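You operate a simulated robot arm through the tools that you are given. There is no shell and no other tool.

Carry out the task below with a simulated robot arm. There is one attempt and no reset: what you move stays moved.

## Task
Widen lane 6 and load the table's three green boxes into it.

It is judged by the outcome, as a careful person would: the job done as asked, and still so three seconds after it is handed in. It fails if anything else is knocked over, pushed out of place, dropped, spilled or broken.

## Robot
A 7-joint arm with a two-finger parallel gripper, fixed in place. Base frame: the origin is at the foot of the arm, x ahead of it, y to its left, z up; the work surface is at about z = 802. Readings come in mm, rad, newtons and seconds.
With the tool pointing down near the work surface it reaches from about 520 to 960 mm from the base axis. Its first joint turns from -2.897 to 2.897 rad. Payload 3.91 kg.
The TCP is the grasp point between the finger pads, 30 mm short of the fingertips. In the tool frame z runs along the fingers and y along their closing line. Largest opening 110 mm; finger width 20, thickness 10; the body of the gripper, 48 by 112 mm, starts 55 mm behind the TCP.
Orientation is that of the tool frame in the base frame, as [roll, pitch, yaw] about the fixed x, y, z axes, in that order (R = Rz(yaw) Ry(pitch) Rx(roll)). With the fingers straight down and closing along the base's y, the tool's x points along the base's -x, its y along +y and its z along -z.

## Interface
- The arm moves only by the tool step_arm. Its arguments are lists of equal length, an entry for each row: "xyz": the shift along the tool's x, y, z in mm, a list of three; "angular": the turn, a rotation vector about the tool's x, y, z in rad, a list of three; "grip": the gripper command, from -1 (fully open) to 1 (shut), values between in proportion. In form: {"xyz": [[tx, ty, tz], ...], "angular": [[ax, ay, az], ...], "grip": [grip, ...]}. A call has 1 to 20 rows; each row is the pose to reach, as a shift and turn from the pose commanded when the call began, along the tool's axes at that moment. Each row takes 0.2 s and may step no farther than 50 mm and 0.15 rad from the row before; otherwise, or with a gripper value out of range, the whole call is refused. Where a pose cannot be reached the arm comes as near as it can. A force on the tool above 40 N (or 10 N above the force at the start of the call, whichever is more), or a blocked arm, ends the call early, and 0.2 s more pass. Each finger travels about 72 mm/s and halts on what it meets, pressing with about 33 N; the grip force reading is that of the motor and also rises with nothing between the fingers. The clock runs only during rows and for 0.2 s after the last one: add rows that repeat a pose to give the fingers time. The reply holds the time, the measured pose of the TCP, the force on the tool along the base axes, the opening and the grip force, in the units named above and with some noise, with the torque about the TCP (base axes, N m) and any sound that the robot's microphone picked up.
- Cameras (640 x 400 px; columns grow to the right, rows downward): "scene" is fixed at [399.9, -502.9, 1382]; the picture's right is [0.88, -0.48, 0.00], its down [-0.34, -0.62, -0.71] and it looks along [0.34, 0.62, -0.70] (base axes); focal length 243 px, centre (320, 200). "wrist" rides on the gripper at [72, 17, -103] in the tool frame; the picture's right is [-0.23, 0.97, 0.00], its down [-0.76, -0.18, -0.62] and it looks along [-0.61, -0.14, 0.78] (tool axes); focal length 222 px, centre (320, 200). There is no depth. A picture from a camera that has moved, and an enlarged one, comes with that camera's place and axes in the base frame and with its lens.
- grab_frame(camera): a new picture of that camera. The clock stands still meanwhile.
- slide_trunk(by): slides the trunk up (or, below 0, down) by that many mm; the arm rides with it, the base frame stays. It gives what a move gives, with no picture.
- enlarge(camera, box): a new picture of the part [left, top, right, bottom] of that camera's present view, enlarged. The clock stands still meanwhile.
- sign_off(): hands the job in; it is judged then, once.

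Places have to be worked out from the pictures, the camera data and where the tool is seen. Open the gripper and draw the arm clear of the work before you hand the job in, unless the task says otherwise.

The tools are called after "Call:" by a JSON object that holds its "op" and its "data". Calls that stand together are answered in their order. step_arm: Moves the arm, as the interface text tells. Its arguments: {"type":"object","properties":{"xyz":{"type":"array"},"angular":{"type":"array"},"grip":{"type":"array"}},"required":["xyz","angular","grip"]} The other tools are called the same way: slide_trunk (by) slides the trunk up or down; grab_frame (camera) takes a picture; enlarge (camera, box) takes an enlarged picture of a part of a camera's view; sign_off () hands the job in.

At the start:

```text
time: 0.0
eef_pos: [515.7, -206.8, 1193.9]
ee_rot: [-3.142, 0.001, 3.141]
wrist_force: [-0.9, -0.7, -0.8]
torque: [0.01, 0.0, 0.03]
width: 109.8
gripper_force: 0.1
trunk travel left (down, up): [-600.0, 82.0]
```

scene: 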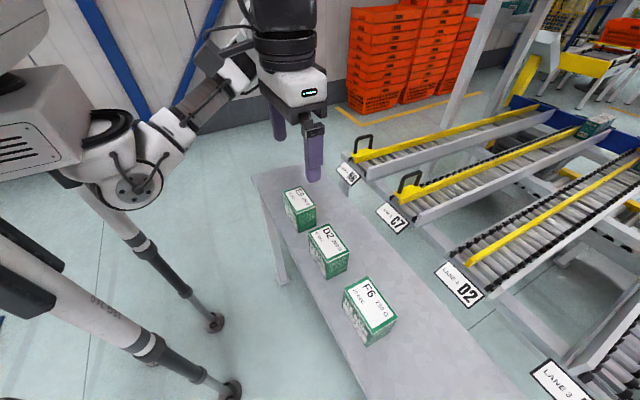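
wrist: 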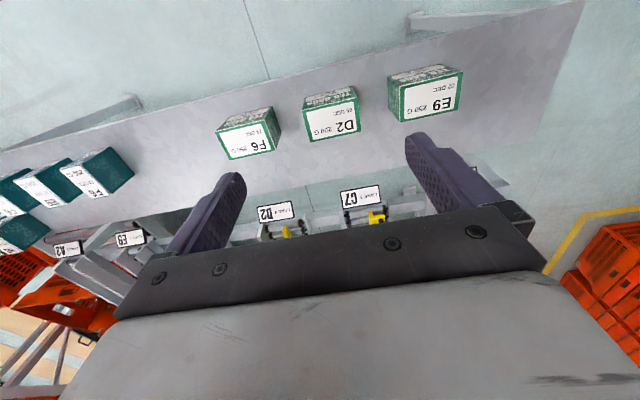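

I'll begin by inspecting the scene: three green boxes (E9, D2, F6) stand on the table, and flow-rack lanes with labels are to the right. I enlarge the labels to identify lane 6.

Call:
{"op": "enlarge", "data": {"camera": "scene", "box": [320, 120, 480, 220]}}

Call:
{"op": "enlarge", "data": {"camera": "scene", "box": [400, 200, 640, 350]}}

Call:
{"op": "enlarge", "data": {"camera": "scene", "box": [240, 160, 432, 360]}}

Call:
{"op": "enlarge", "data": {"camera": "wrist", "box": [220, 160, 420, 285]}}

Call:
{"op": "enlarge", "data": {"camera": "scene", "box": [320, 60, 640, 260]}}

```text
4.00 times, centred on (400, 170) of scene
camera zoom: at [399.9, -502.9, 1382.0], right [0.88, -0.48, 0.0], down [-0.34, -0.62, -0.71], along [0.34, 0.62, -0.7], focal length 972 px, centre (0, 320)
```

zoom: 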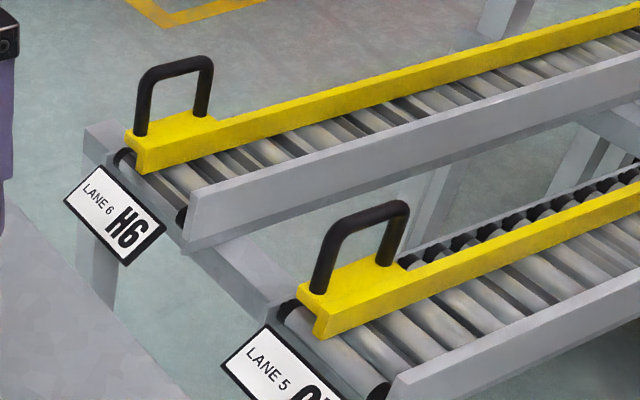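

```text
2.67 times, centred on (520, 275) of scene
camera zoom: at [399.9, -502.9, 1382.0], right [0.88, -0.48, 0.0], down [-0.34, -0.62, -0.71], along [0.34, 0.62, -0.7], focal length 648 px, centre (-213, 0)
```

zoom: 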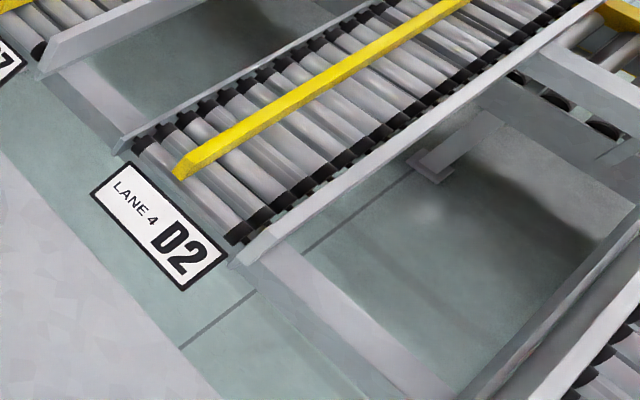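

```text
2.00 times, centred on (336, 260) of scene
camera zoom: at [399.9, -502.9, 1382.0], right [0.88, -0.48, 0.0], down [-0.34, -0.62, -0.71], along [0.34, 0.62, -0.7], focal length 486 px, centre (288, 80)
```

zoom: 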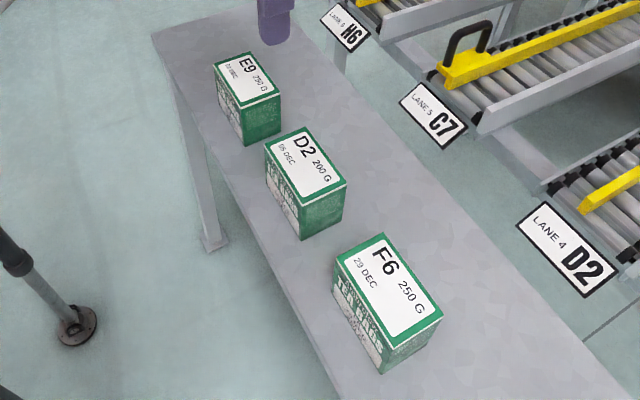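

```text
3.20 times, centred on (320, 222) of wrist
camera zoom: at [443.0, -191.3, 1296.6], right [0.23, 0.97, 0.0], down [0.76, -0.18, 0.62], along [0.61, -0.14, -0.78], focal length 711 px, centre (320, 128)
```

zoom: 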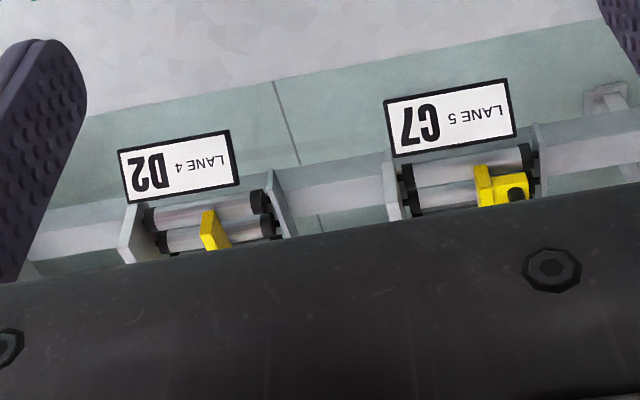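

```text
2.00 times, centred on (480, 160) of scene
camera zoom: at [399.9, -502.9, 1382.0], right [0.88, -0.48, 0.0], down [-0.34, -0.62, -0.71], along [0.34, 0.62, -0.7], focal length 486 px, centre (0, 280)
```

zoom: 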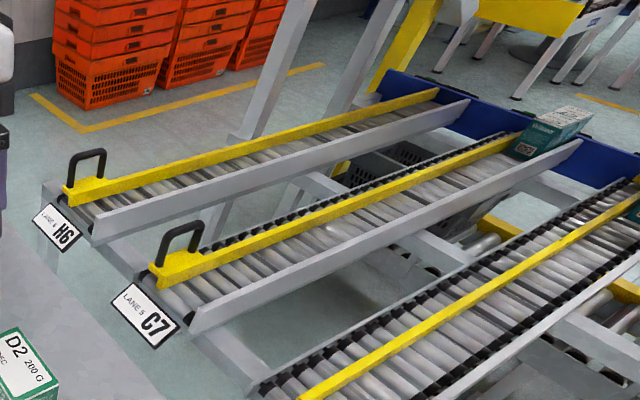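

Lane 6 (H6) is the far-left lane, with a yellow guide carrying a black handle. I zoom in more closely on its front end to work out the guide and rail geometry.

Call:
{"op": "enlarge", "data": {"camera": "scene", "box": [332, 130, 396, 170]}}

Call:
{"op": "enlarge", "data": {"camera": "scene", "box": [330, 150, 394, 190]}}

Call:
{"op": "enlarge", "data": {"camera": "scene", "box": [480, 80, 640, 180]}}

Call:
{"op": "enlarge", "data": {"camera": "wrist", "box": [0, 100, 240, 250]}}

Call:
{"op": "enlarge", "data": {"camera": "wrist", "box": [200, 50, 480, 225]}}

```text
10.00 times, centred on (364, 150) of scene
camera zoom: at [399.9, -502.9, 1382.0], right [0.88, -0.48, 0.0], down [-0.34, -0.62, -0.71], along [0.34, 0.62, -0.7], focal length 2430 px, centre (-120, 700)
```

zoom: 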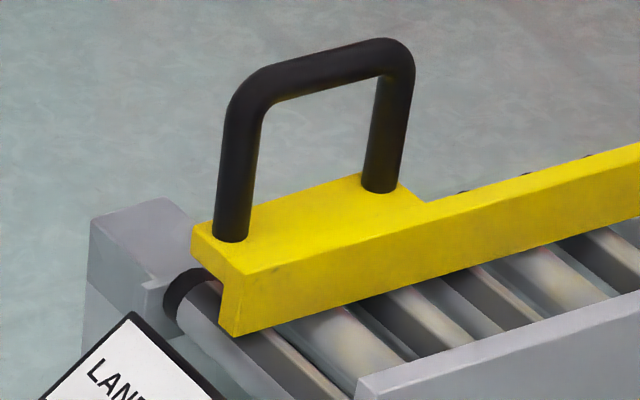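

```text
10.00 times, centred on (362, 170) of scene
camera zoom: at [399.9, -502.9, 1382.0], right [0.88, -0.48, 0.0], down [-0.34, -0.62, -0.71], along [0.34, 0.62, -0.7], focal length 2430 px, centre (-100, 500)
```

zoom: 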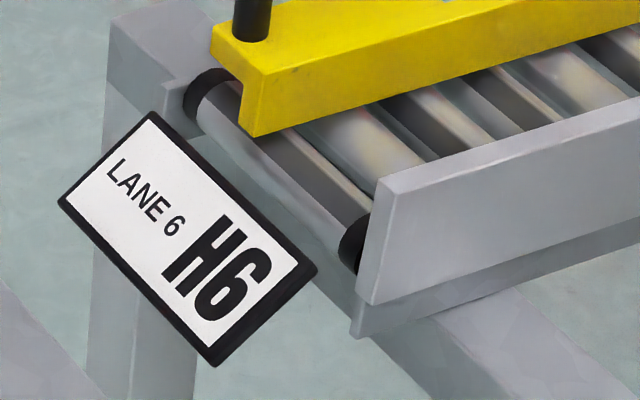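

```text
4.00 times, centred on (560, 130) of scene
camera zoom: at [399.9, -502.9, 1382.0], right [0.88, -0.48, 0.0], down [-0.34, -0.62, -0.71], along [0.34, 0.62, -0.7], focal length 972 px, centre (-640, 480)
```

zoom: 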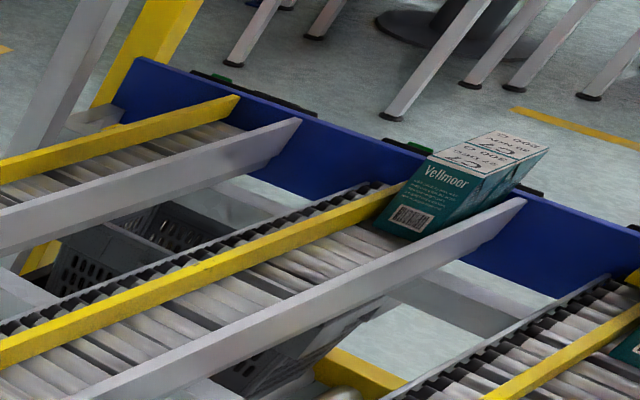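

```text
2.67 times, centred on (120, 175) of wrist
camera zoom: at [443.0, -191.3, 1296.6], right [0.23, 0.97, 0.0], down [0.76, -0.18, 0.62], along [0.61, -0.14, -0.78], focal length 592 px, centre (853, 267)
```

zoom: 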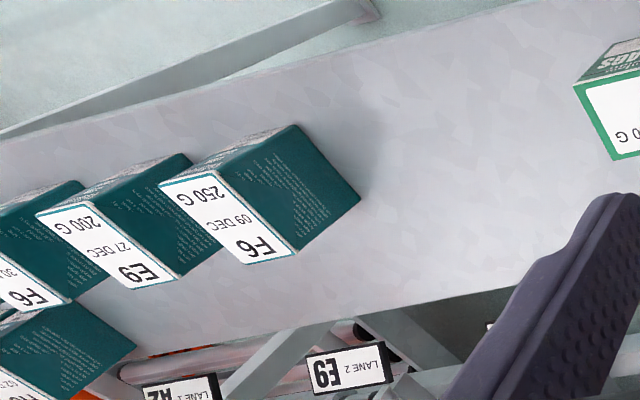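

```text
2.29 times, centred on (340, 138) of wrist
camera zoom: at [443.0, -191.3, 1296.6], right [0.23, 0.97, 0.0], down [0.76, -0.18, 0.62], along [0.61, -0.14, -0.78], focal length 508 px, centre (274, 343)
```

zoom: 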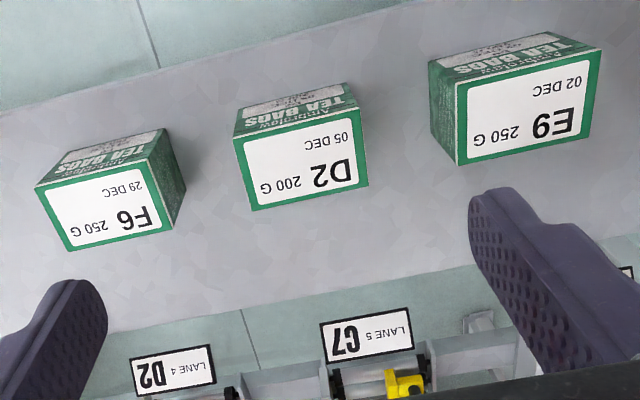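

The table holds the green boxes E9 (02 DEC), D2 (05 DEC) and F6 (29 DEC); the teal ones are other goods. Lane 6's front seems to be near x≈880, y≈30–125, with its handle near (915, 102, 930). I move the hand high above the gap to view lane 6 through the wrist camera.

Call:
{"op": "step_arm", "data": {"xyz": [[-17.8, 41, 6.3], [-35.5, 82, 12.5], [-53.3, 123, 18.8], [-71, 164, 25], [-88.8, 205, 31.4], [-106.6, 246, 37.6], [-124.3, 286.8, 43.9], [-124.3, 286.8, 43.9]], "angular": [[0, 0, 0], [0, 0, 0], [0, 0, 0], [0, 0, 0], [0, 0, 0], [0, 0, 0], [0, 0, 0], [0, 0, 0]], "grip": [-1, -1, -1, -1, -1, -1, -1, -1]}}

Call:
{"op": "grab_frame", "data": {"camera": "wrist"}}

Call:
{"op": "grab_frame", "data": {"camera": "scene"}}

```text
time: 1.8
eef_pos: [638.1, 82.0, 1152.3]
ee_rot: [3.141, 0.001, 3.141]
wrist_force: [-0.3, -0.1, 0.8]
torque: [0.0, 0.01, -0.02]
width: 109.9
gripper_force: 0.1
trunk travel left (down, up): [-600.0, 82.0]
```

```text
taken
camera wrist: at [565.7, 96.7, 1255.2], right [0.23, 0.97, 0.0], down [0.76, -0.18, 0.62], along [0.61, -0.14, -0.78], focal length 222 px, centre (320, 200)
```

wrist: 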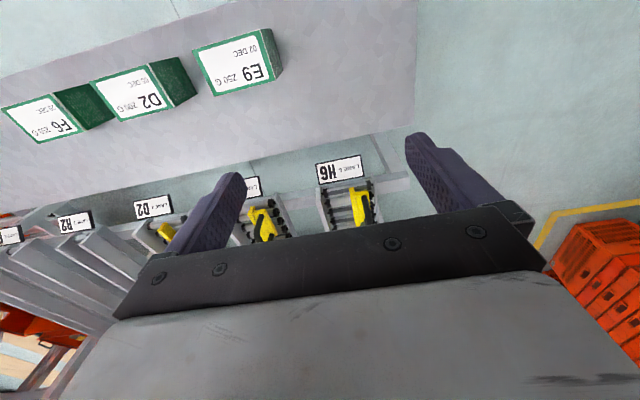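

```text
taken
```

scene: 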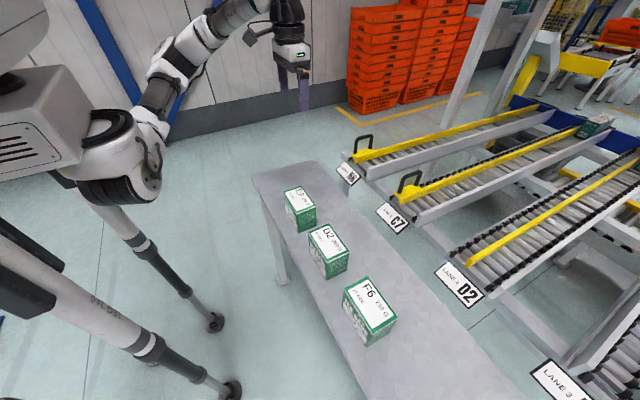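

The wrist camera now sees lane 6 between the fingers, so I enlarge it and the E9 box for measurement.

Call:
{"op": "enlarge", "data": {"camera": "wrist", "box": [304, 145, 400, 235]}}

Call:
{"op": "enlarge", "data": {"camera": "wrist", "box": [180, 20, 300, 100]}}

Call:
{"op": "enlarge", "data": {"camera": "scene", "box": [360, 120, 480, 195]}}

```text
4.44 times, centred on (352, 190) of wrist
camera zoom: at [565.7, 96.7, 1255.2], right [0.23, 0.97, 0.0], down [0.76, -0.18, 0.62], along [0.61, -0.14, -0.78], focal length 987 px, centre (178, 244)
```

zoom: 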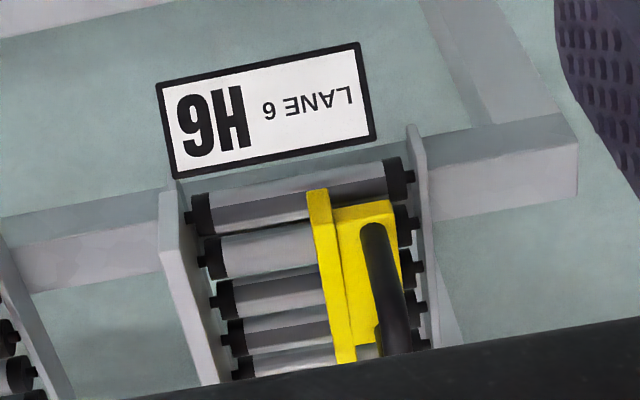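

```text
5.00 times, centred on (240, 60) of wrist
camera zoom: at [565.7, 96.7, 1255.2], right [0.23, 0.97, 0.0], down [0.76, -0.18, 0.62], along [0.61, -0.14, -0.78], focal length 1111 px, centre (720, 900)
```

zoom: 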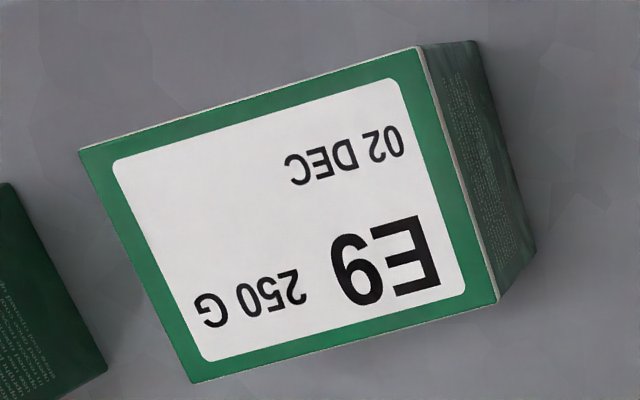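

```text
5.33 times, centred on (420, 158) of scene
camera zoom: at [399.9, -502.9, 1382.0], right [0.88, -0.48, 0.0], down [-0.34, -0.62, -0.71], along [0.34, 0.62, -0.7], focal length 1296 px, centre (-213, 427)
```

zoom: 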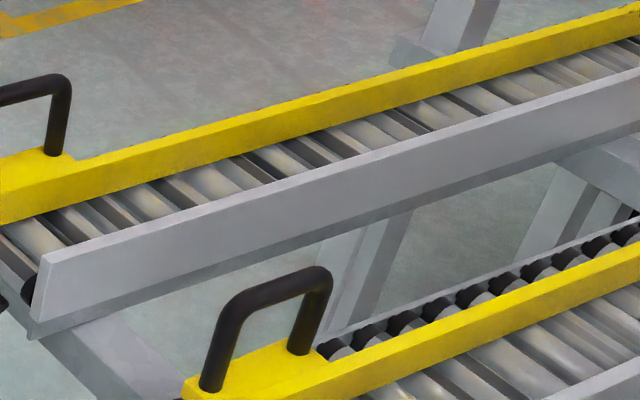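

Triangulating gives the guide's lane-side face at about y≈93, its front end at x≈879, and z from 828 to 856. I zoom further to find the rail's inner face, the roller ends and the handle.

Call:
{"op": "enlarge", "data": {"camera": "wrist", "box": [334, 176, 382, 206]}}

Call:
{"op": "enlarge", "data": {"camera": "wrist", "box": [334, 200, 382, 230]}}

Call:
{"op": "enlarge", "data": {"camera": "wrist", "box": [356, 165, 404, 195]}}

Call:
{"op": "enlarge", "data": {"camera": "scene", "box": [348, 146, 380, 166]}}

Call:
{"op": "enlarge", "data": {"camera": "scene", "box": [362, 158, 394, 178]}}

```text
13.33 times, centred on (358, 191) of wrist
camera zoom: at [565.7, 96.7, 1255.2], right [0.23, 0.97, 0.0], down [0.76, -0.18, 0.62], along [0.61, -0.14, -0.78], focal length 2962 px, centre (-187, 320)
```

zoom: 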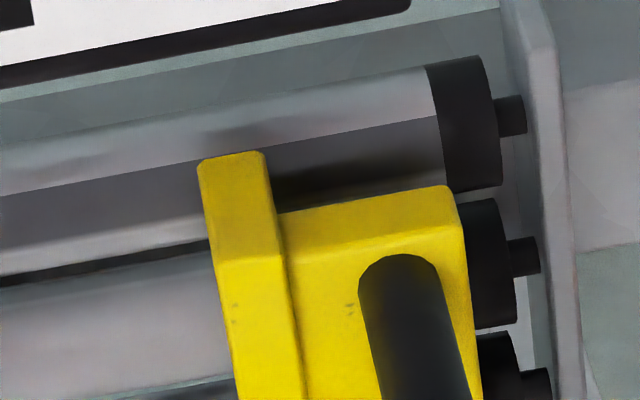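

```text
13.33 times, centred on (358, 215) of wrist
camera zoom: at [565.7, 96.7, 1255.2], right [0.23, 0.97, 0.0], down [0.76, -0.18, 0.62], along [0.61, -0.14, -0.78], focal length 2962 px, centre (-187, 0)
```

zoom: 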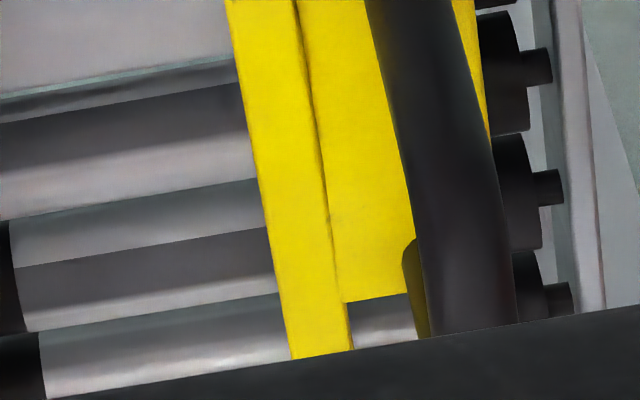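

```text
13.33 times, centred on (380, 180) of wrist
camera zoom: at [565.7, 96.7, 1255.2], right [0.23, 0.97, 0.0], down [0.76, -0.18, 0.62], along [0.61, -0.14, -0.78], focal length 2962 px, centre (-480, 467)
```

zoom: 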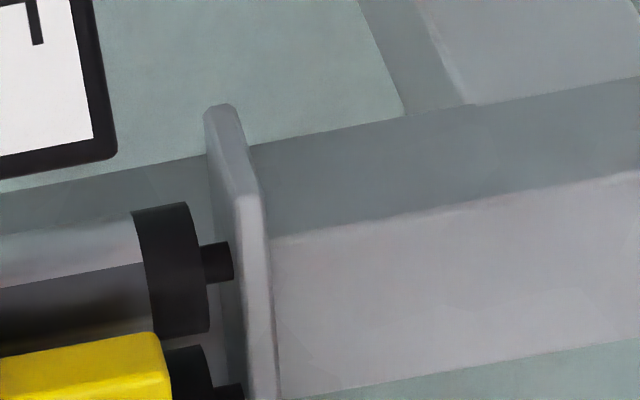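

```text
16.00 times, centred on (364, 156) of scene
camera zoom: at [399.9, -502.9, 1382.0], right [0.88, -0.48, 0.0], down [-0.34, -0.62, -0.71], along [0.34, 0.62, -0.7], focal length 3888 px, centre (-384, 904)
```

zoom: 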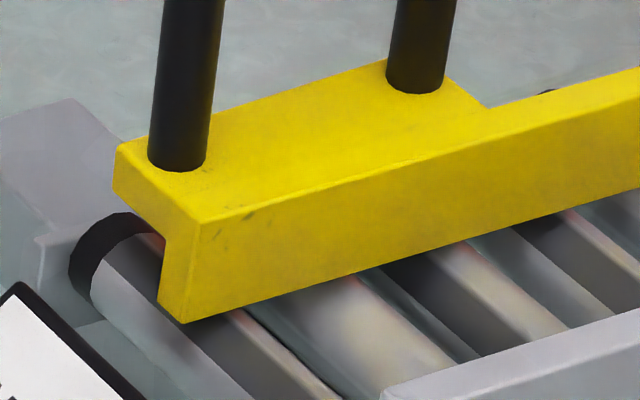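

```text
16.00 times, centred on (378, 168) of scene
camera zoom: at [399.9, -502.9, 1382.0], right [0.88, -0.48, 0.0], down [-0.34, -0.62, -0.71], along [0.34, 0.62, -0.7], focal length 3888 px, centre (-608, 712)
```

zoom: 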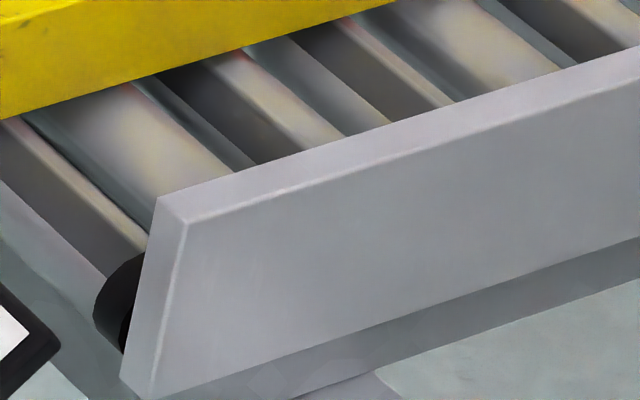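

Estimates: rail inner face y≈21, guide face y≈93, boxes about 61.5 × 100.5 × 82 mm, handle bar along x at y≈121, x≈888–974, bar top z≈917. I move to about 80 mm above the handle, gripper closing along y, to check alignment.

Call:
{"op": "step_arm", "data": {"xyz": [[-41, 6, 15], [-82, 12, 30], [-123, 18, 50], [-164, 24, 75], [-205, 30, 100], [-245, 36, 125], [-285, 41, 150], [-285, 41, 150], [-285, 41, 150]], "angular": [[0, 0, 0], [0, 0, 0], [0, 0, 0], [0, 0, 0], [0, 0, 0], [0, 0, 0], [0, 0, 0], [0, 0, 0], [0, 0, 0]], "grip": [-1, -1, -1, -1, -1, -1, -1, -1, -1]}}

Call:
{"op": "grab_frame", "data": {"camera": "wrist"}}

Call:
{"op": "enlarge", "data": {"camera": "scene", "box": [304, 80, 432, 160]}}

```text
time: 3.8
eef_pos: [924.6, 121.4, 1001.1]
ee_rot: [3.141, -0.001, -3.141]
wrist_force: [0.3, 0.3, 0.3]
torque: [-0.02, 0.0, -0.05]
width: 110.0
gripper_force: 0.0
trunk travel left (down, up): [-600.0, 82.0]
```

```text
taken
camera wrist: at [851.8, 137.1, 1103.5], right [0.23, 0.97, 0.0], down [0.76, -0.18, 0.62], along [0.61, -0.14, -0.78], focal length 222 px, centre (320, 200)
```

wrist: 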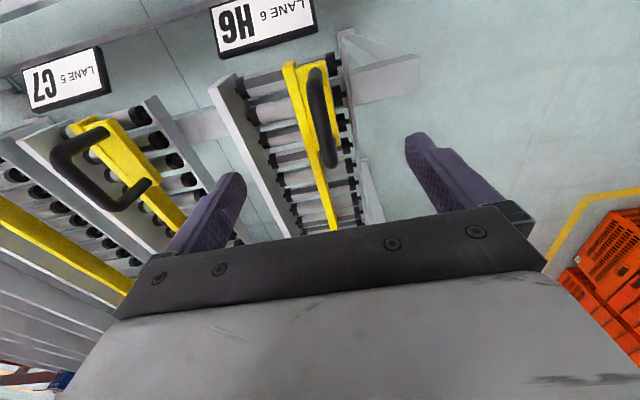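

```text
5.00 times, centred on (368, 120) of scene
camera zoom: at [399.9, -502.9, 1382.0], right [0.88, -0.48, 0.0], down [-0.34, -0.62, -0.71], along [0.34, 0.62, -0.7], focal length 1215 px, centre (80, 600)
```

zoom: 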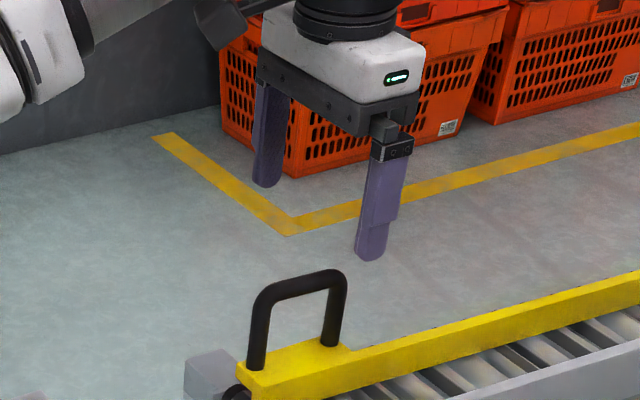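

The hand is now above the handle. I enlarge this close wrist view to pin down the handle bar, guide, rail and left-hand stop.

Call:
{"op": "enlarge", "data": {"camera": "wrist", "box": [200, 30, 392, 150]}}

Call:
{"op": "enlarge", "data": {"camera": "wrist", "box": [240, 120, 400, 240]}}

```text
3.33 times, centred on (296, 90) of wrist
camera zoom: at [851.8, 137.1, 1103.5], right [0.23, 0.97, 0.0], down [0.76, -0.18, 0.62], along [0.61, -0.14, -0.78], focal length 740 px, centre (400, 567)
```

zoom: 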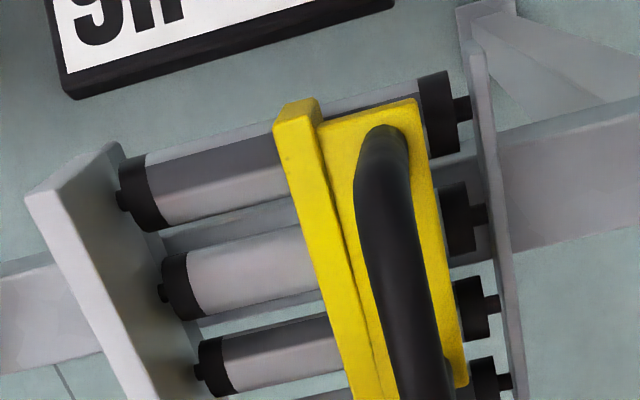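

```text
3.33 times, centred on (320, 180) of wrist
camera zoom: at [851.8, 137.1, 1103.5], right [0.23, 0.97, 0.0], down [0.76, -0.18, 0.62], along [0.61, -0.14, -0.78], focal length 740 px, centre (320, 267)
```

zoom: 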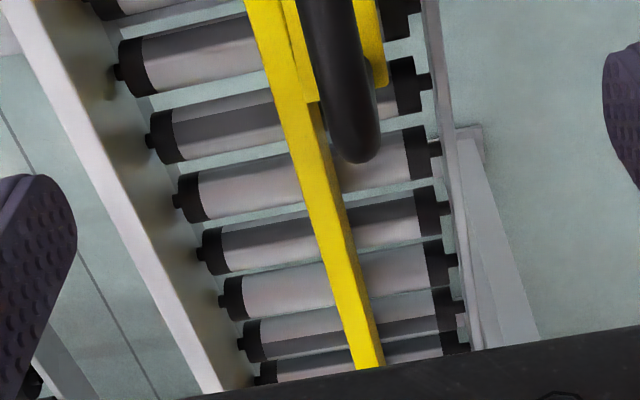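

The bar runs along x≈886–966 at y≈124, z≈910. I lower the open gripper so the bar sits between the fingers, with fingertips at z≈878, well above the tab at 856.

Call:
{"op": "step_arm", "data": {"xyz": [[0, 1, 35], [-1, 3, 65], [-1, 3, 92], [-1, 3, 92], [-1, 3, 92]], "angular": [[0, 0, 0], [0, 0, 0], [0, 0, 0], [0, 0, 0], [0, 0, 0]], "grip": [-1, -1, -1, -1, -1]}}

Call:
{"op": "grab_frame", "data": {"camera": "wrist"}}

Call:
{"op": "enlarge", "data": {"camera": "scene", "box": [324, 100, 420, 160]}}

```text
time: 5.0
eef_pos: [924.4, 123.3, 907.9]
ee_rot: [3.139, 0.0, -3.141]
wrist_force: [0.2, -0.1, -0.1]
torque: [-0.01, -0.01, 0.01]
width: 109.9
gripper_force: 0.1
trunk travel left (down, up): [-600.0, 82.0]
```

```text
taken
camera wrist: at [852.1, 139.1, 1011.1], right [0.23, 0.97, 0.0], down [0.76, -0.18, 0.62], along [0.61, -0.14, -0.78], focal length 222 px, centre (320, 200)
```

wrist: 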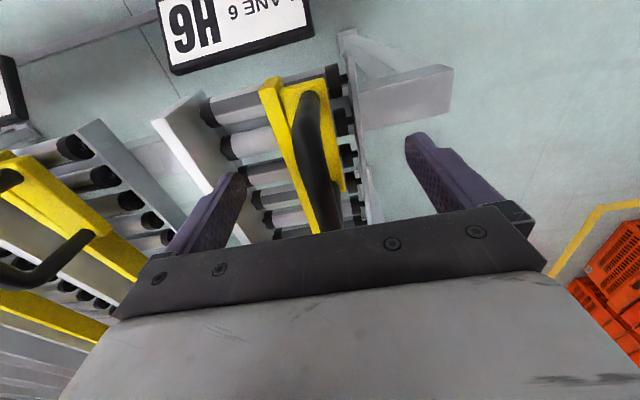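

```text
6.67 times, centred on (372, 130) of scene
camera zoom: at [399.9, -502.9, 1382.0], right [0.88, -0.48, 0.0], down [-0.34, -0.62, -0.71], along [0.34, 0.62, -0.7], focal length 1620 px, centre (-27, 667)
```

zoom: 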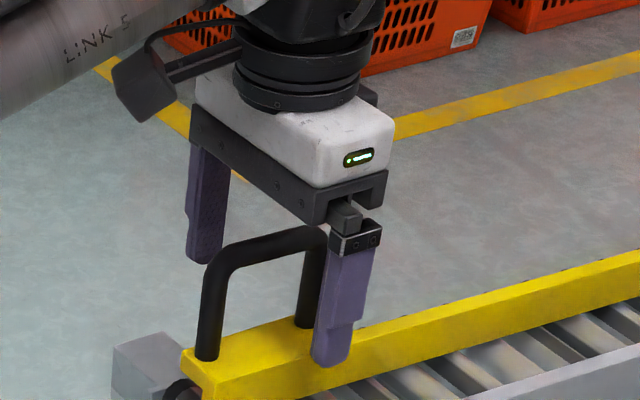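

The bar sits between the fingers with the near finger clear of the guide. I close onto the bar.

Call:
{"op": "step_arm", "data": {"xyz": [[0, 0, 0], [0, 0, 0], [0, 0, 0], [0, 0, 0], [0, 0, 0], [0, 0, 0]], "angular": [[0, 0, 0], [0, 0, 0], [0, 0, 0], [0, 0, 0], [0, 0, 0], [0, 0, 0]], "grip": [0, 0.5, 1, 1, 1, 1]}}

Call:
{"op": "grab_frame", "data": {"camera": "wrist"}}

Call:
{"op": "enlarge", "data": {"camera": "scene", "box": [324, 110, 404, 170]}}

```text
time: 6.4
eef_pos: [924.8, 124.6, 908.7]
ee_rot: [-3.14, 0.002, -3.14]
wrist_force: [2.4, 8.8, 0.4]
torque: [-0.04, -0.18, -0.02]
width: 13.5
gripper_force: 45.0
trunk travel left (down, up): [-600.0, 82.0]
```

```text
taken
camera wrist: at [852.0, 140.2, 1011.2], right [0.23, 0.97, 0.0], down [0.76, -0.18, 0.62], along [0.61, -0.14, -0.78], focal length 222 px, centre (320, 200)
```

wrist: 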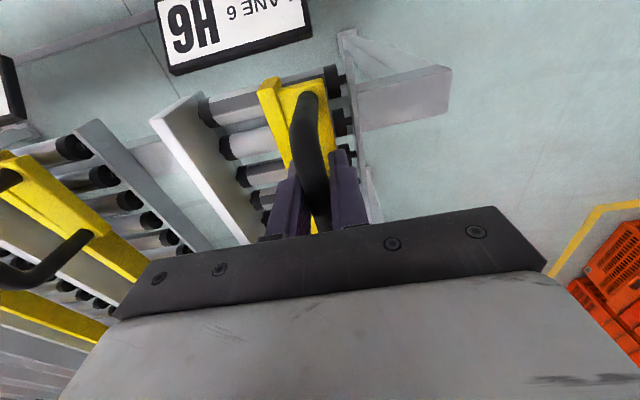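

```text
6.67 times, centred on (364, 140) of scene
camera zoom: at [399.9, -502.9, 1382.0], right [0.88, -0.48, 0.0], down [-0.34, -0.62, -0.71], along [0.34, 0.62, -0.7], focal length 1620 px, centre (27, 600)
```

zoom: 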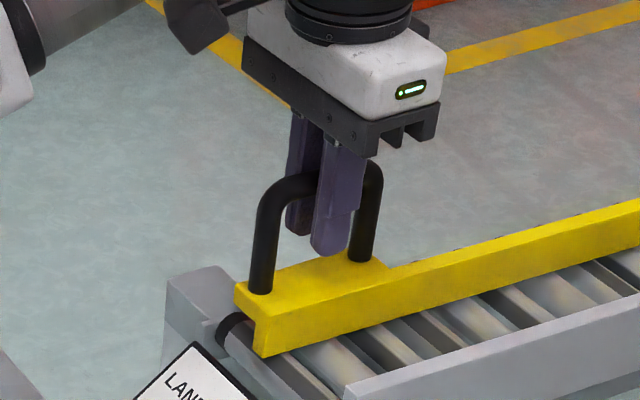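

The bar is held (13.5 mm). Now I try sliding the guide gently in +y in small steps, watching the force.

Call:
{"op": "step_arm", "data": {"xyz": [[0, 3, 0], [0, 6, 0], [0, 9, 0], [0, 12, 0], [0, 12, 0]], "angular": [[0, 0, 0], [0, 0, 0], [0, 0, 0], [0, 0, 0], [0, 0, 0]], "grip": [1, 1, 1, 1, 1]}}

Call:
{"op": "grab_frame", "data": {"camera": "wrist"}}

Call:
{"op": "enlarge", "data": {"camera": "scene", "box": [324, 110, 404, 170]}}

```text
time: 7.6
eef_pos: [924.2, 135.6, 908.5]
ee_rot: [-3.141, 0.001, 3.141]
wrist_force: [-4.3, -2.4, 4.2]
torque: [0.03, 1.34, 0.0]
width: 13.7
gripper_force: 44.7
trunk travel left (down, up): [-600.0, 82.0]
```

```text
taken
camera wrist: at [852.1, 151.7, 1011.2], right [0.23, 0.97, 0.0], down [0.76, -0.18, 0.62], along [0.61, -0.14, -0.78], focal length 222 px, centre (320, 200)
```

wrist: 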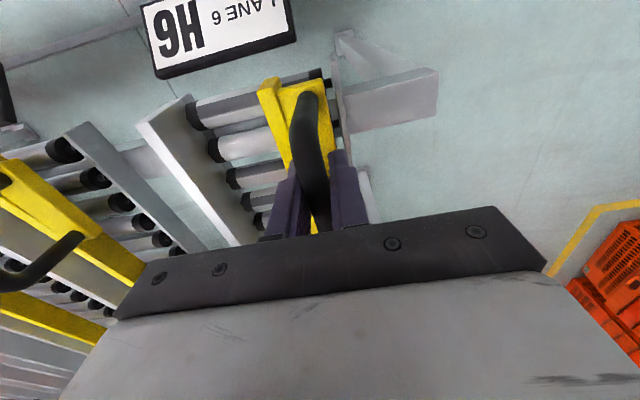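

```text
6.67 times, centred on (364, 140) of scene
camera zoom: at [399.9, -502.9, 1382.0], right [0.88, -0.48, 0.0], down [-0.34, -0.62, -0.71], along [0.34, 0.62, -0.7], focal length 1620 px, centre (27, 600)
```

zoom: 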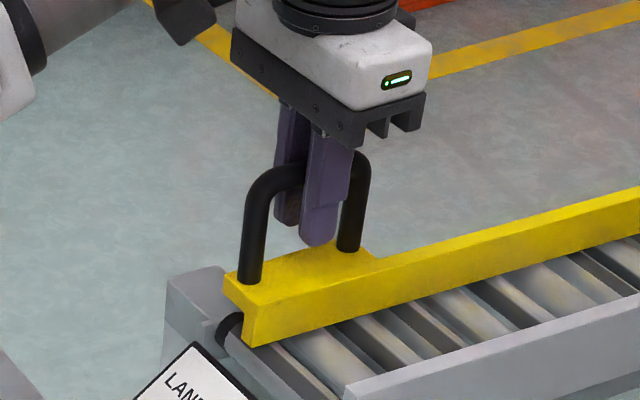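

The guide slid about 11 mm with little resistance. I continue in +y to find how far it travels.

Call:
{"op": "step_arm", "data": {"xyz": [[0, 3, 0], [0, 6, 0], [0, 9, 0], [0, 12, 0], [0, 12, 0]], "angular": [[0, 0, 0], [0, 0, 0], [0, 0, 0], [0, 0, 0], [0, 0, 0]], "grip": [1, 1, 1, 1, 1]}}

Call:
{"op": "enlarge", "data": {"camera": "wrist", "box": [120, 40, 400, 240]}}

Call:
{"op": "enlarge", "data": {"camera": "scene", "box": [324, 60, 644, 260]}}

```text
time: 8.8
eef_pos: [924.5, 149.1, 908.7]
ee_rot: [-3.141, 0.0, -3.141]
wrist_force: [-19.2, -0.8, -1.5]
torque: [-0.03, -1.11, -0.01]
width: 13.5
gripper_force: 44.6
trunk travel left (down, up): [-600.0, 82.0]
```

```text
2.00 times, centred on (260, 140) of wrist
camera zoom: at [852.2, 163.8, 1011.2], right [0.23, 0.97, 0.0], down [0.76, -0.18, 0.62], along [0.61, -0.14, -0.78], focal length 444 px, centre (440, 320)
```

zoom: 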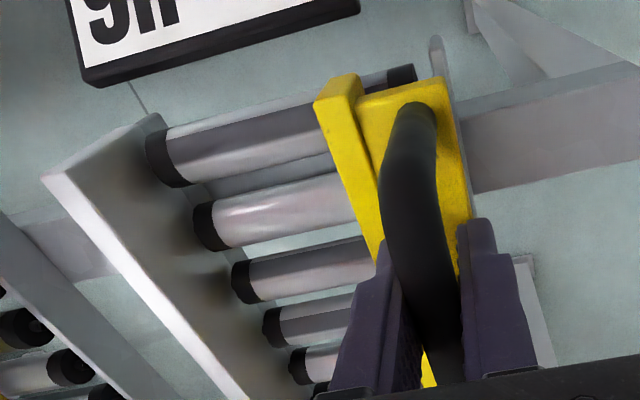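

```text
refused: 644 is not a number from 0 to 640
```

The guide has moved about 24 mm. There is a –19 N force along x, so I check the far end of the guide for skewing before continuing.

Call:
{"op": "enlarge", "data": {"camera": "scene", "box": [320, 60, 640, 260]}}

Call:
{"op": "enlarge", "data": {"camera": "scene", "box": [480, 80, 640, 180]}}

Call:
{"op": "enlarge", "data": {"camera": "scene", "box": [334, 130, 398, 170]}}

```text
2.00 times, centred on (480, 160) of scene
camera zoom: at [399.9, -502.9, 1382.0], right [0.88, -0.48, 0.0], down [-0.34, -0.62, -0.71], along [0.34, 0.62, -0.7], focal length 486 px, centre (0, 280)
```

zoom: 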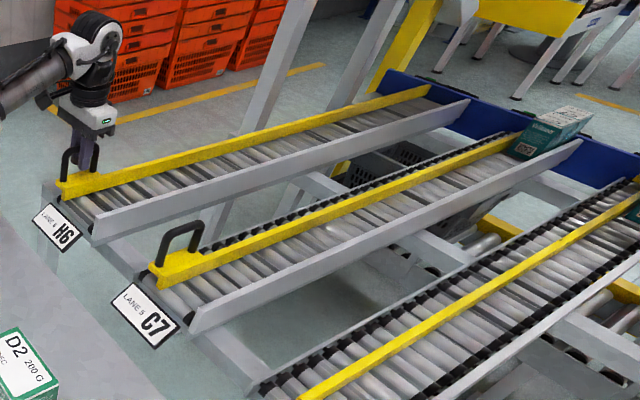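

```text
4.00 times, centred on (560, 130) of scene
camera zoom: at [399.9, -502.9, 1382.0], right [0.88, -0.48, 0.0], down [-0.34, -0.62, -0.71], along [0.34, 0.62, -0.7], focal length 972 px, centre (-640, 480)
```

zoom: 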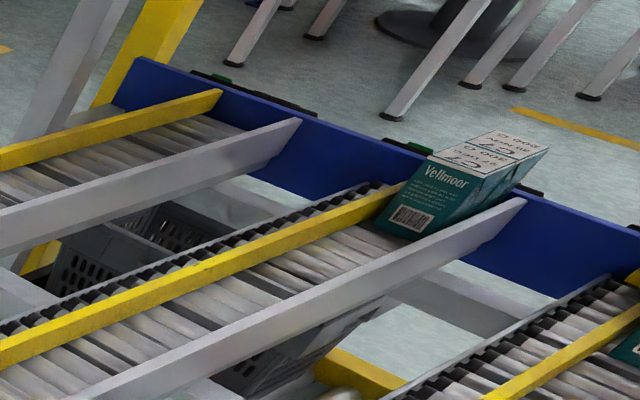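

```text
10.00 times, centred on (366, 150) of scene
camera zoom: at [399.9, -502.9, 1382.0], right [0.88, -0.48, 0.0], down [-0.34, -0.62, -0.71], along [0.34, 0.62, -0.7], focal length 2430 px, centre (-140, 700)
```

zoom: 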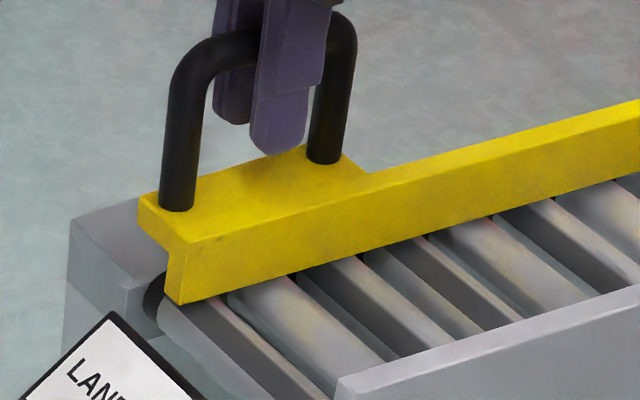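

The guide moves parallel along its whole length. I enlarge the lane 5 stock to see how boxes are oriented in a lane here, for comparison.

Call:
{"op": "enlarge", "data": {"camera": "scene", "box": [568, 105, 632, 145]}}

Call:
{"op": "enlarge", "data": {"camera": "scene", "box": [500, 80, 564, 120]}}

```text
10.00 times, centred on (600, 125) of scene
camera zoom: at [399.9, -502.9, 1382.0], right [0.88, -0.48, 0.0], down [-0.34, -0.62, -0.71], along [0.34, 0.62, -0.7], focal length 2430 px, centre (-2480, 950)
```

zoom: 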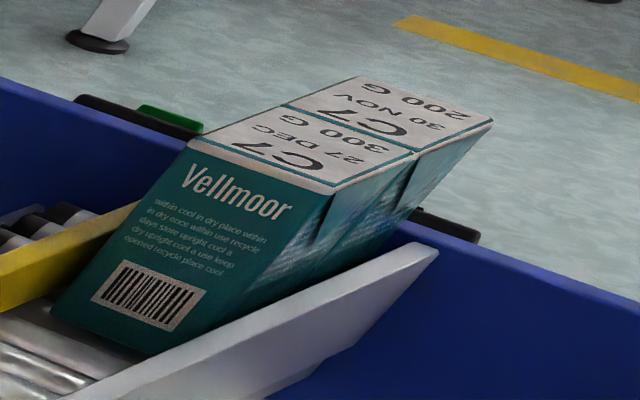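

```text
10.00 times, centred on (532, 100) of scene
camera zoom: at [399.9, -502.9, 1382.0], right [0.88, -0.48, 0.0], down [-0.34, -0.62, -0.71], along [0.34, 0.62, -0.7], focal length 2430 px, centre (-1800, 1200)
```

zoom: 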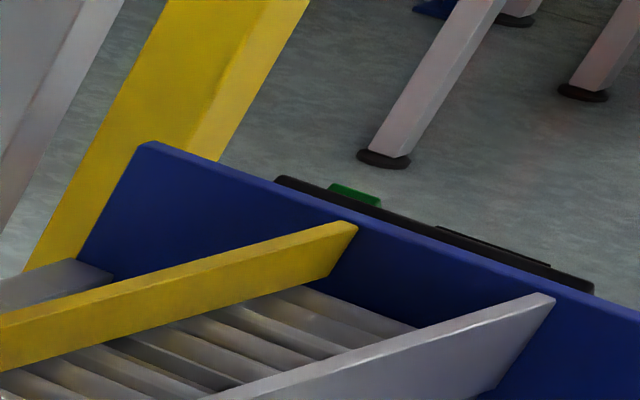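

Lane 5's stock stands long side along the lane, earliest date farthest down; I will follow that: E9 (02 DEC) first, then D2, then F6. The lane opening is now about 94 mm; I keep easing the guide outward in small steps to find its stop.

Call:
{"op": "step_arm", "data": {"xyz": [[0, 3, 0], [0, 6, 0], [0, 9, 0], [0, 9, 0]], "angular": [[0, 0, 0], [0, 0, 0], [0, 0, 0], [0, 0, 0]], "grip": [1, 1, 1, 1]}}

Call:
{"op": "enlarge", "data": {"camera": "wrist", "box": [120, 40, 400, 240]}}

Call:
{"op": "enlarge", "data": {"camera": "scene", "box": [334, 130, 398, 170]}}

```text
time: 9.8
eef_pos: [924.5, 156.9, 907.9]
ee_rot: [-3.141, -0.001, -3.141]
wrist_force: [-26.9, -0.1, -6.3]
torque: [-0.01, -0.81, -0.07]
width: 13.5
gripper_force: 44.8
trunk travel left (down, up): [-600.0, 82.0]
```

```text
2.00 times, centred on (260, 140) of wrist
camera zoom: at [852.3, 173.1, 1011.3], right [0.23, 0.97, 0.0], down [0.76, -0.18, 0.62], along [0.61, -0.14, -0.78], focal length 444 px, centre (440, 320)
```

zoom: 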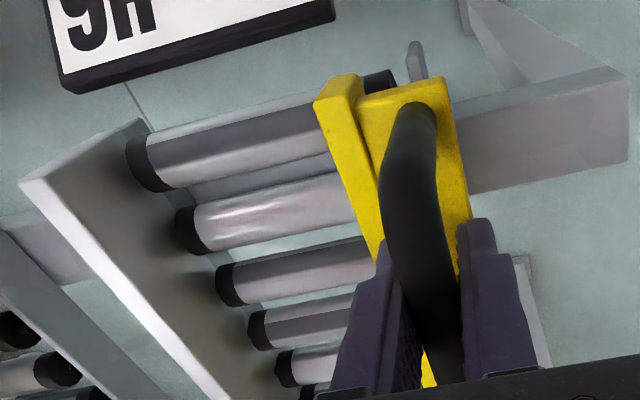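

```text
10.00 times, centred on (366, 150) of scene
camera zoom: at [399.9, -502.9, 1382.0], right [0.88, -0.48, 0.0], down [-0.34, -0.62, -0.71], along [0.34, 0.62, -0.7], focal length 2430 px, centre (-140, 700)
```

zoom: 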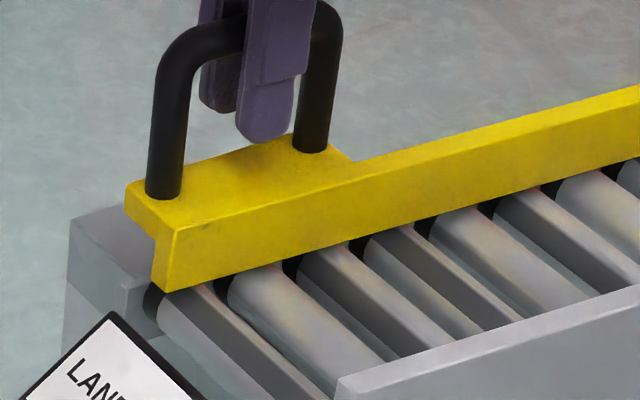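

Still sliding freely in y (about +33 mm, opening ≈103 mm), with some x load I'll relieve by easing the hand 2 mm toward –x. I continue gently.

Call:
{"op": "step_arm", "data": {"xyz": [[1, 0, 0], [2, 2, 0], [2, 4, 0], [2, 6, 0], [2, 6, 0]], "angular": [[0, 0, 0], [0, 0, 0], [0, 0, 0], [0, 0, 0], [0, 0, 0]], "grip": [1, 1, 1, 1, 1]}}

Call:
{"op": "enlarge", "data": {"camera": "wrist", "box": [120, 40, 400, 240]}}

Call:
{"op": "enlarge", "data": {"camera": "scene", "box": [334, 130, 398, 170]}}

```text
time: 11.0
eef_pos: [925.3, 162.9, 908.9]
ee_rot: [-3.141, 0.006, 3.139]
wrist_force: [10.9, 2.8, -0.3]
torque: [-0.01, -1.28, 0.0]
width: 13.7
gripper_force: 45.0
trunk travel left (down, up): [-600.0, 82.0]
```

```text
2.00 times, centred on (260, 140) of wrist
camera zoom: at [851.8, 178.5, 1010.9], right [0.23, 0.97, 0.0], down [0.76, -0.18, 0.63], along [0.61, -0.14, -0.78], focal length 444 px, centre (440, 320)
```

zoom: 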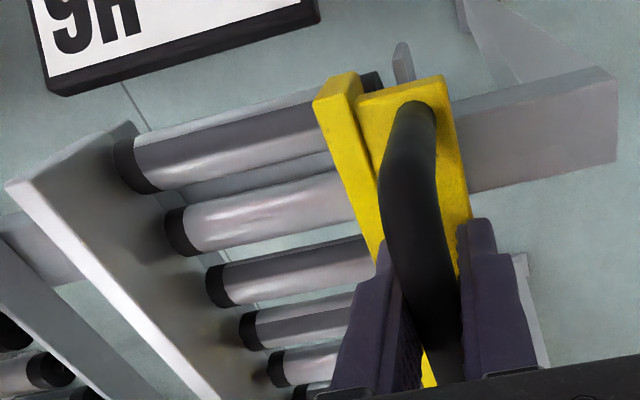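

```text
10.00 times, centred on (366, 150) of scene
camera zoom: at [399.9, -502.9, 1382.0], right [0.88, -0.48, 0.0], down [-0.34, -0.62, -0.71], along [0.34, 0.62, -0.7], focal length 2430 px, centre (-140, 700)
```

zoom: 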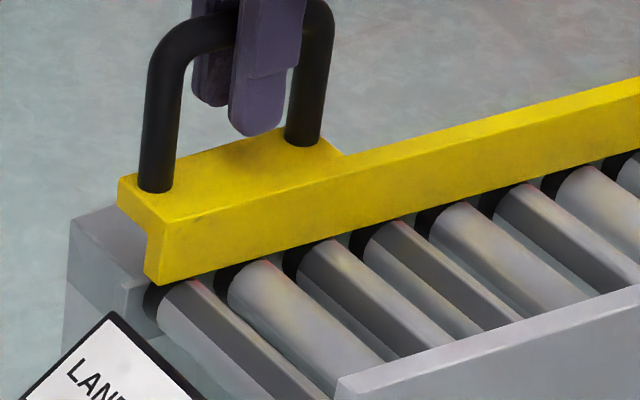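

The guide is now about 38.5 mm wider than at the start (opening ≈108 mm), running near the roller ends, which is ample. I release the handle and check that the guide stays put.

Call:
{"op": "step_arm", "data": {"xyz": [[0, 0, 0], [0, 0, 0], [0, 0, 0], [0, 0, 0], [0, 0, 0]], "angular": [[0, 0, 0], [0, 0, 0], [0, 0, 0], [0, 0, 0], [0, 0, 0]], "grip": [0.6, 0.2, -0.2, -0.2, -0.2]}}

Call:
{"op": "enlarge", "data": {"camera": "scene", "box": [334, 130, 398, 170]}}

Call:
{"op": "enlarge", "data": {"camera": "wrist", "box": [120, 40, 400, 240]}}

```text
time: 12.2
eef_pos: [922.9, 163.8, 907.7]
ee_rot: [-3.14, 0.001, 3.141]
wrist_force: [0.2, -0.1, 0.3]
torque: [-0.01, -0.02, 0.01]
width: 65.8
gripper_force: 0.0
trunk travel left (down, up): [-600.0, 82.0]
```

```text
10.00 times, centred on (366, 150) of scene
camera zoom: at [399.9, -502.9, 1382.0], right [0.88, -0.48, 0.0], down [-0.34, -0.62, -0.71], along [0.34, 0.62, -0.7], focal length 2430 px, centre (-140, 700)
```

zoom: 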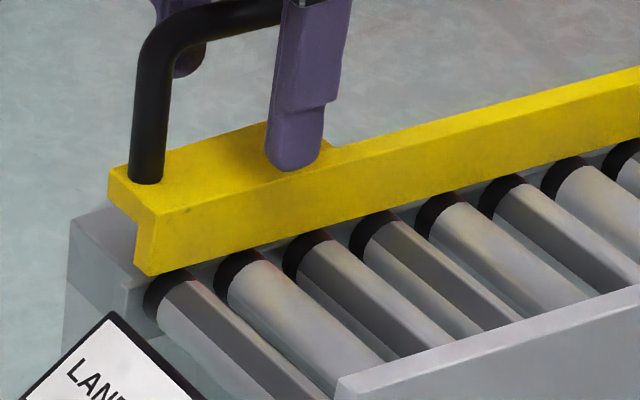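

```text
2.00 times, centred on (260, 140) of wrist
camera zoom: at [850.9, 178.4, 1010.8], right [0.23, 0.97, 0.0], down [0.76, -0.18, 0.62], along [0.61, -0.14, -0.78], focal length 444 px, centre (440, 320)
```

zoom: 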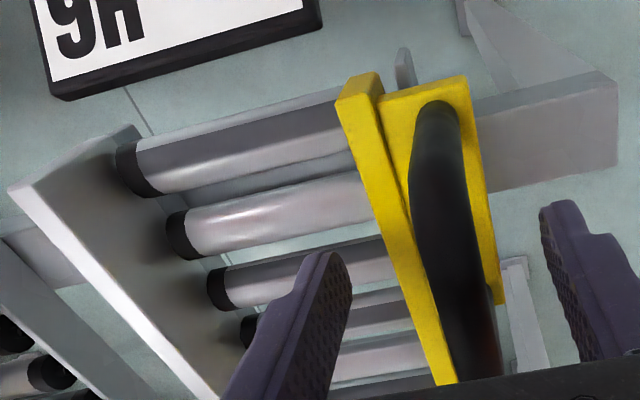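

On release the guide moved about 9 mm farther outward. I wait briefly and re-check whether it is settled or still drifting.

Call:
{"op": "step_arm", "data": {"xyz": [[0, 0, -10], [0, 0, -40], [0, 0, -80], [0, 0, -90], [0, 0, -90]], "angular": [[0, 0, 0], [0, 0, 0], [0, 0, 0], [0, 0, 0], [0, 0, 0]], "grip": [-0.4, -0.6, -0.8, -1, -1]}}

Call:
{"op": "enlarge", "data": {"camera": "scene", "box": [334, 130, 398, 170]}}

Call:
{"op": "enlarge", "data": {"camera": "wrist", "box": [160, 20, 416, 180]}}

Call:
{"op": "enlarge", "data": {"camera": "scene", "box": [500, 80, 564, 120]}}

```text
time: 13.4
eef_pos: [924.0, 162.7, 997.8]
ee_rot: [3.142, 0.001, 3.141]
wrist_force: [-0.2, 0.1, -0.3]
torque: [0.02, -0.01, -0.02]
width: 110.0
gripper_force: 0.1
trunk travel left (down, up): [-600.0, 82.0]
```

```text
10.00 times, centred on (366, 150) of scene
camera zoom: at [399.9, -502.9, 1382.0], right [0.88, -0.48, 0.0], down [-0.34, -0.62, -0.71], along [0.34, 0.62, -0.7], focal length 2430 px, centre (-140, 700)
```

zoom: 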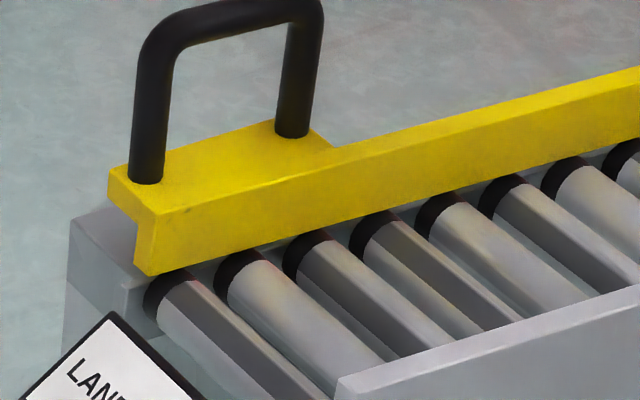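

```text
2.50 times, centred on (288, 100) of wrist
camera zoom: at [851.2, 177.9, 1100.4], right [0.23, 0.97, 0.0], down [0.76, -0.18, 0.62], along [0.61, -0.14, -0.78], focal length 555 px, centre (400, 450)
```

zoom: 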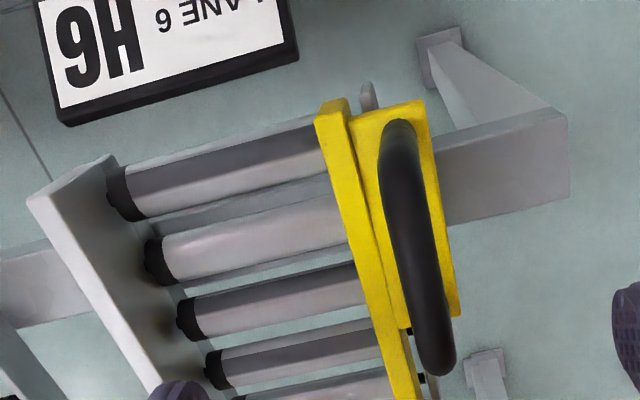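

```text
10.00 times, centred on (532, 100) of scene
camera zoom: at [399.9, -502.9, 1382.0], right [0.88, -0.48, 0.0], down [-0.34, -0.62, -0.71], along [0.34, 0.62, -0.7], focal length 2430 px, centre (-1800, 1200)
```

zoom: 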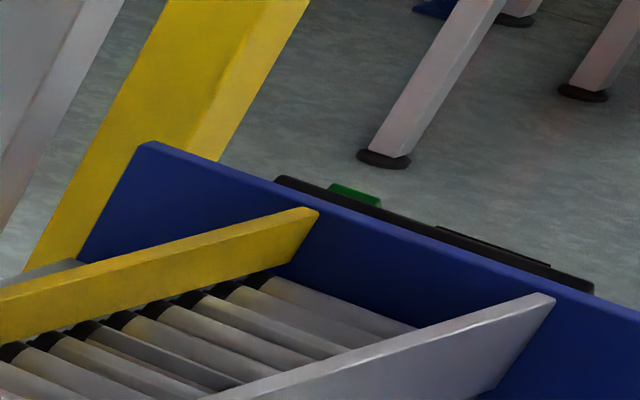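

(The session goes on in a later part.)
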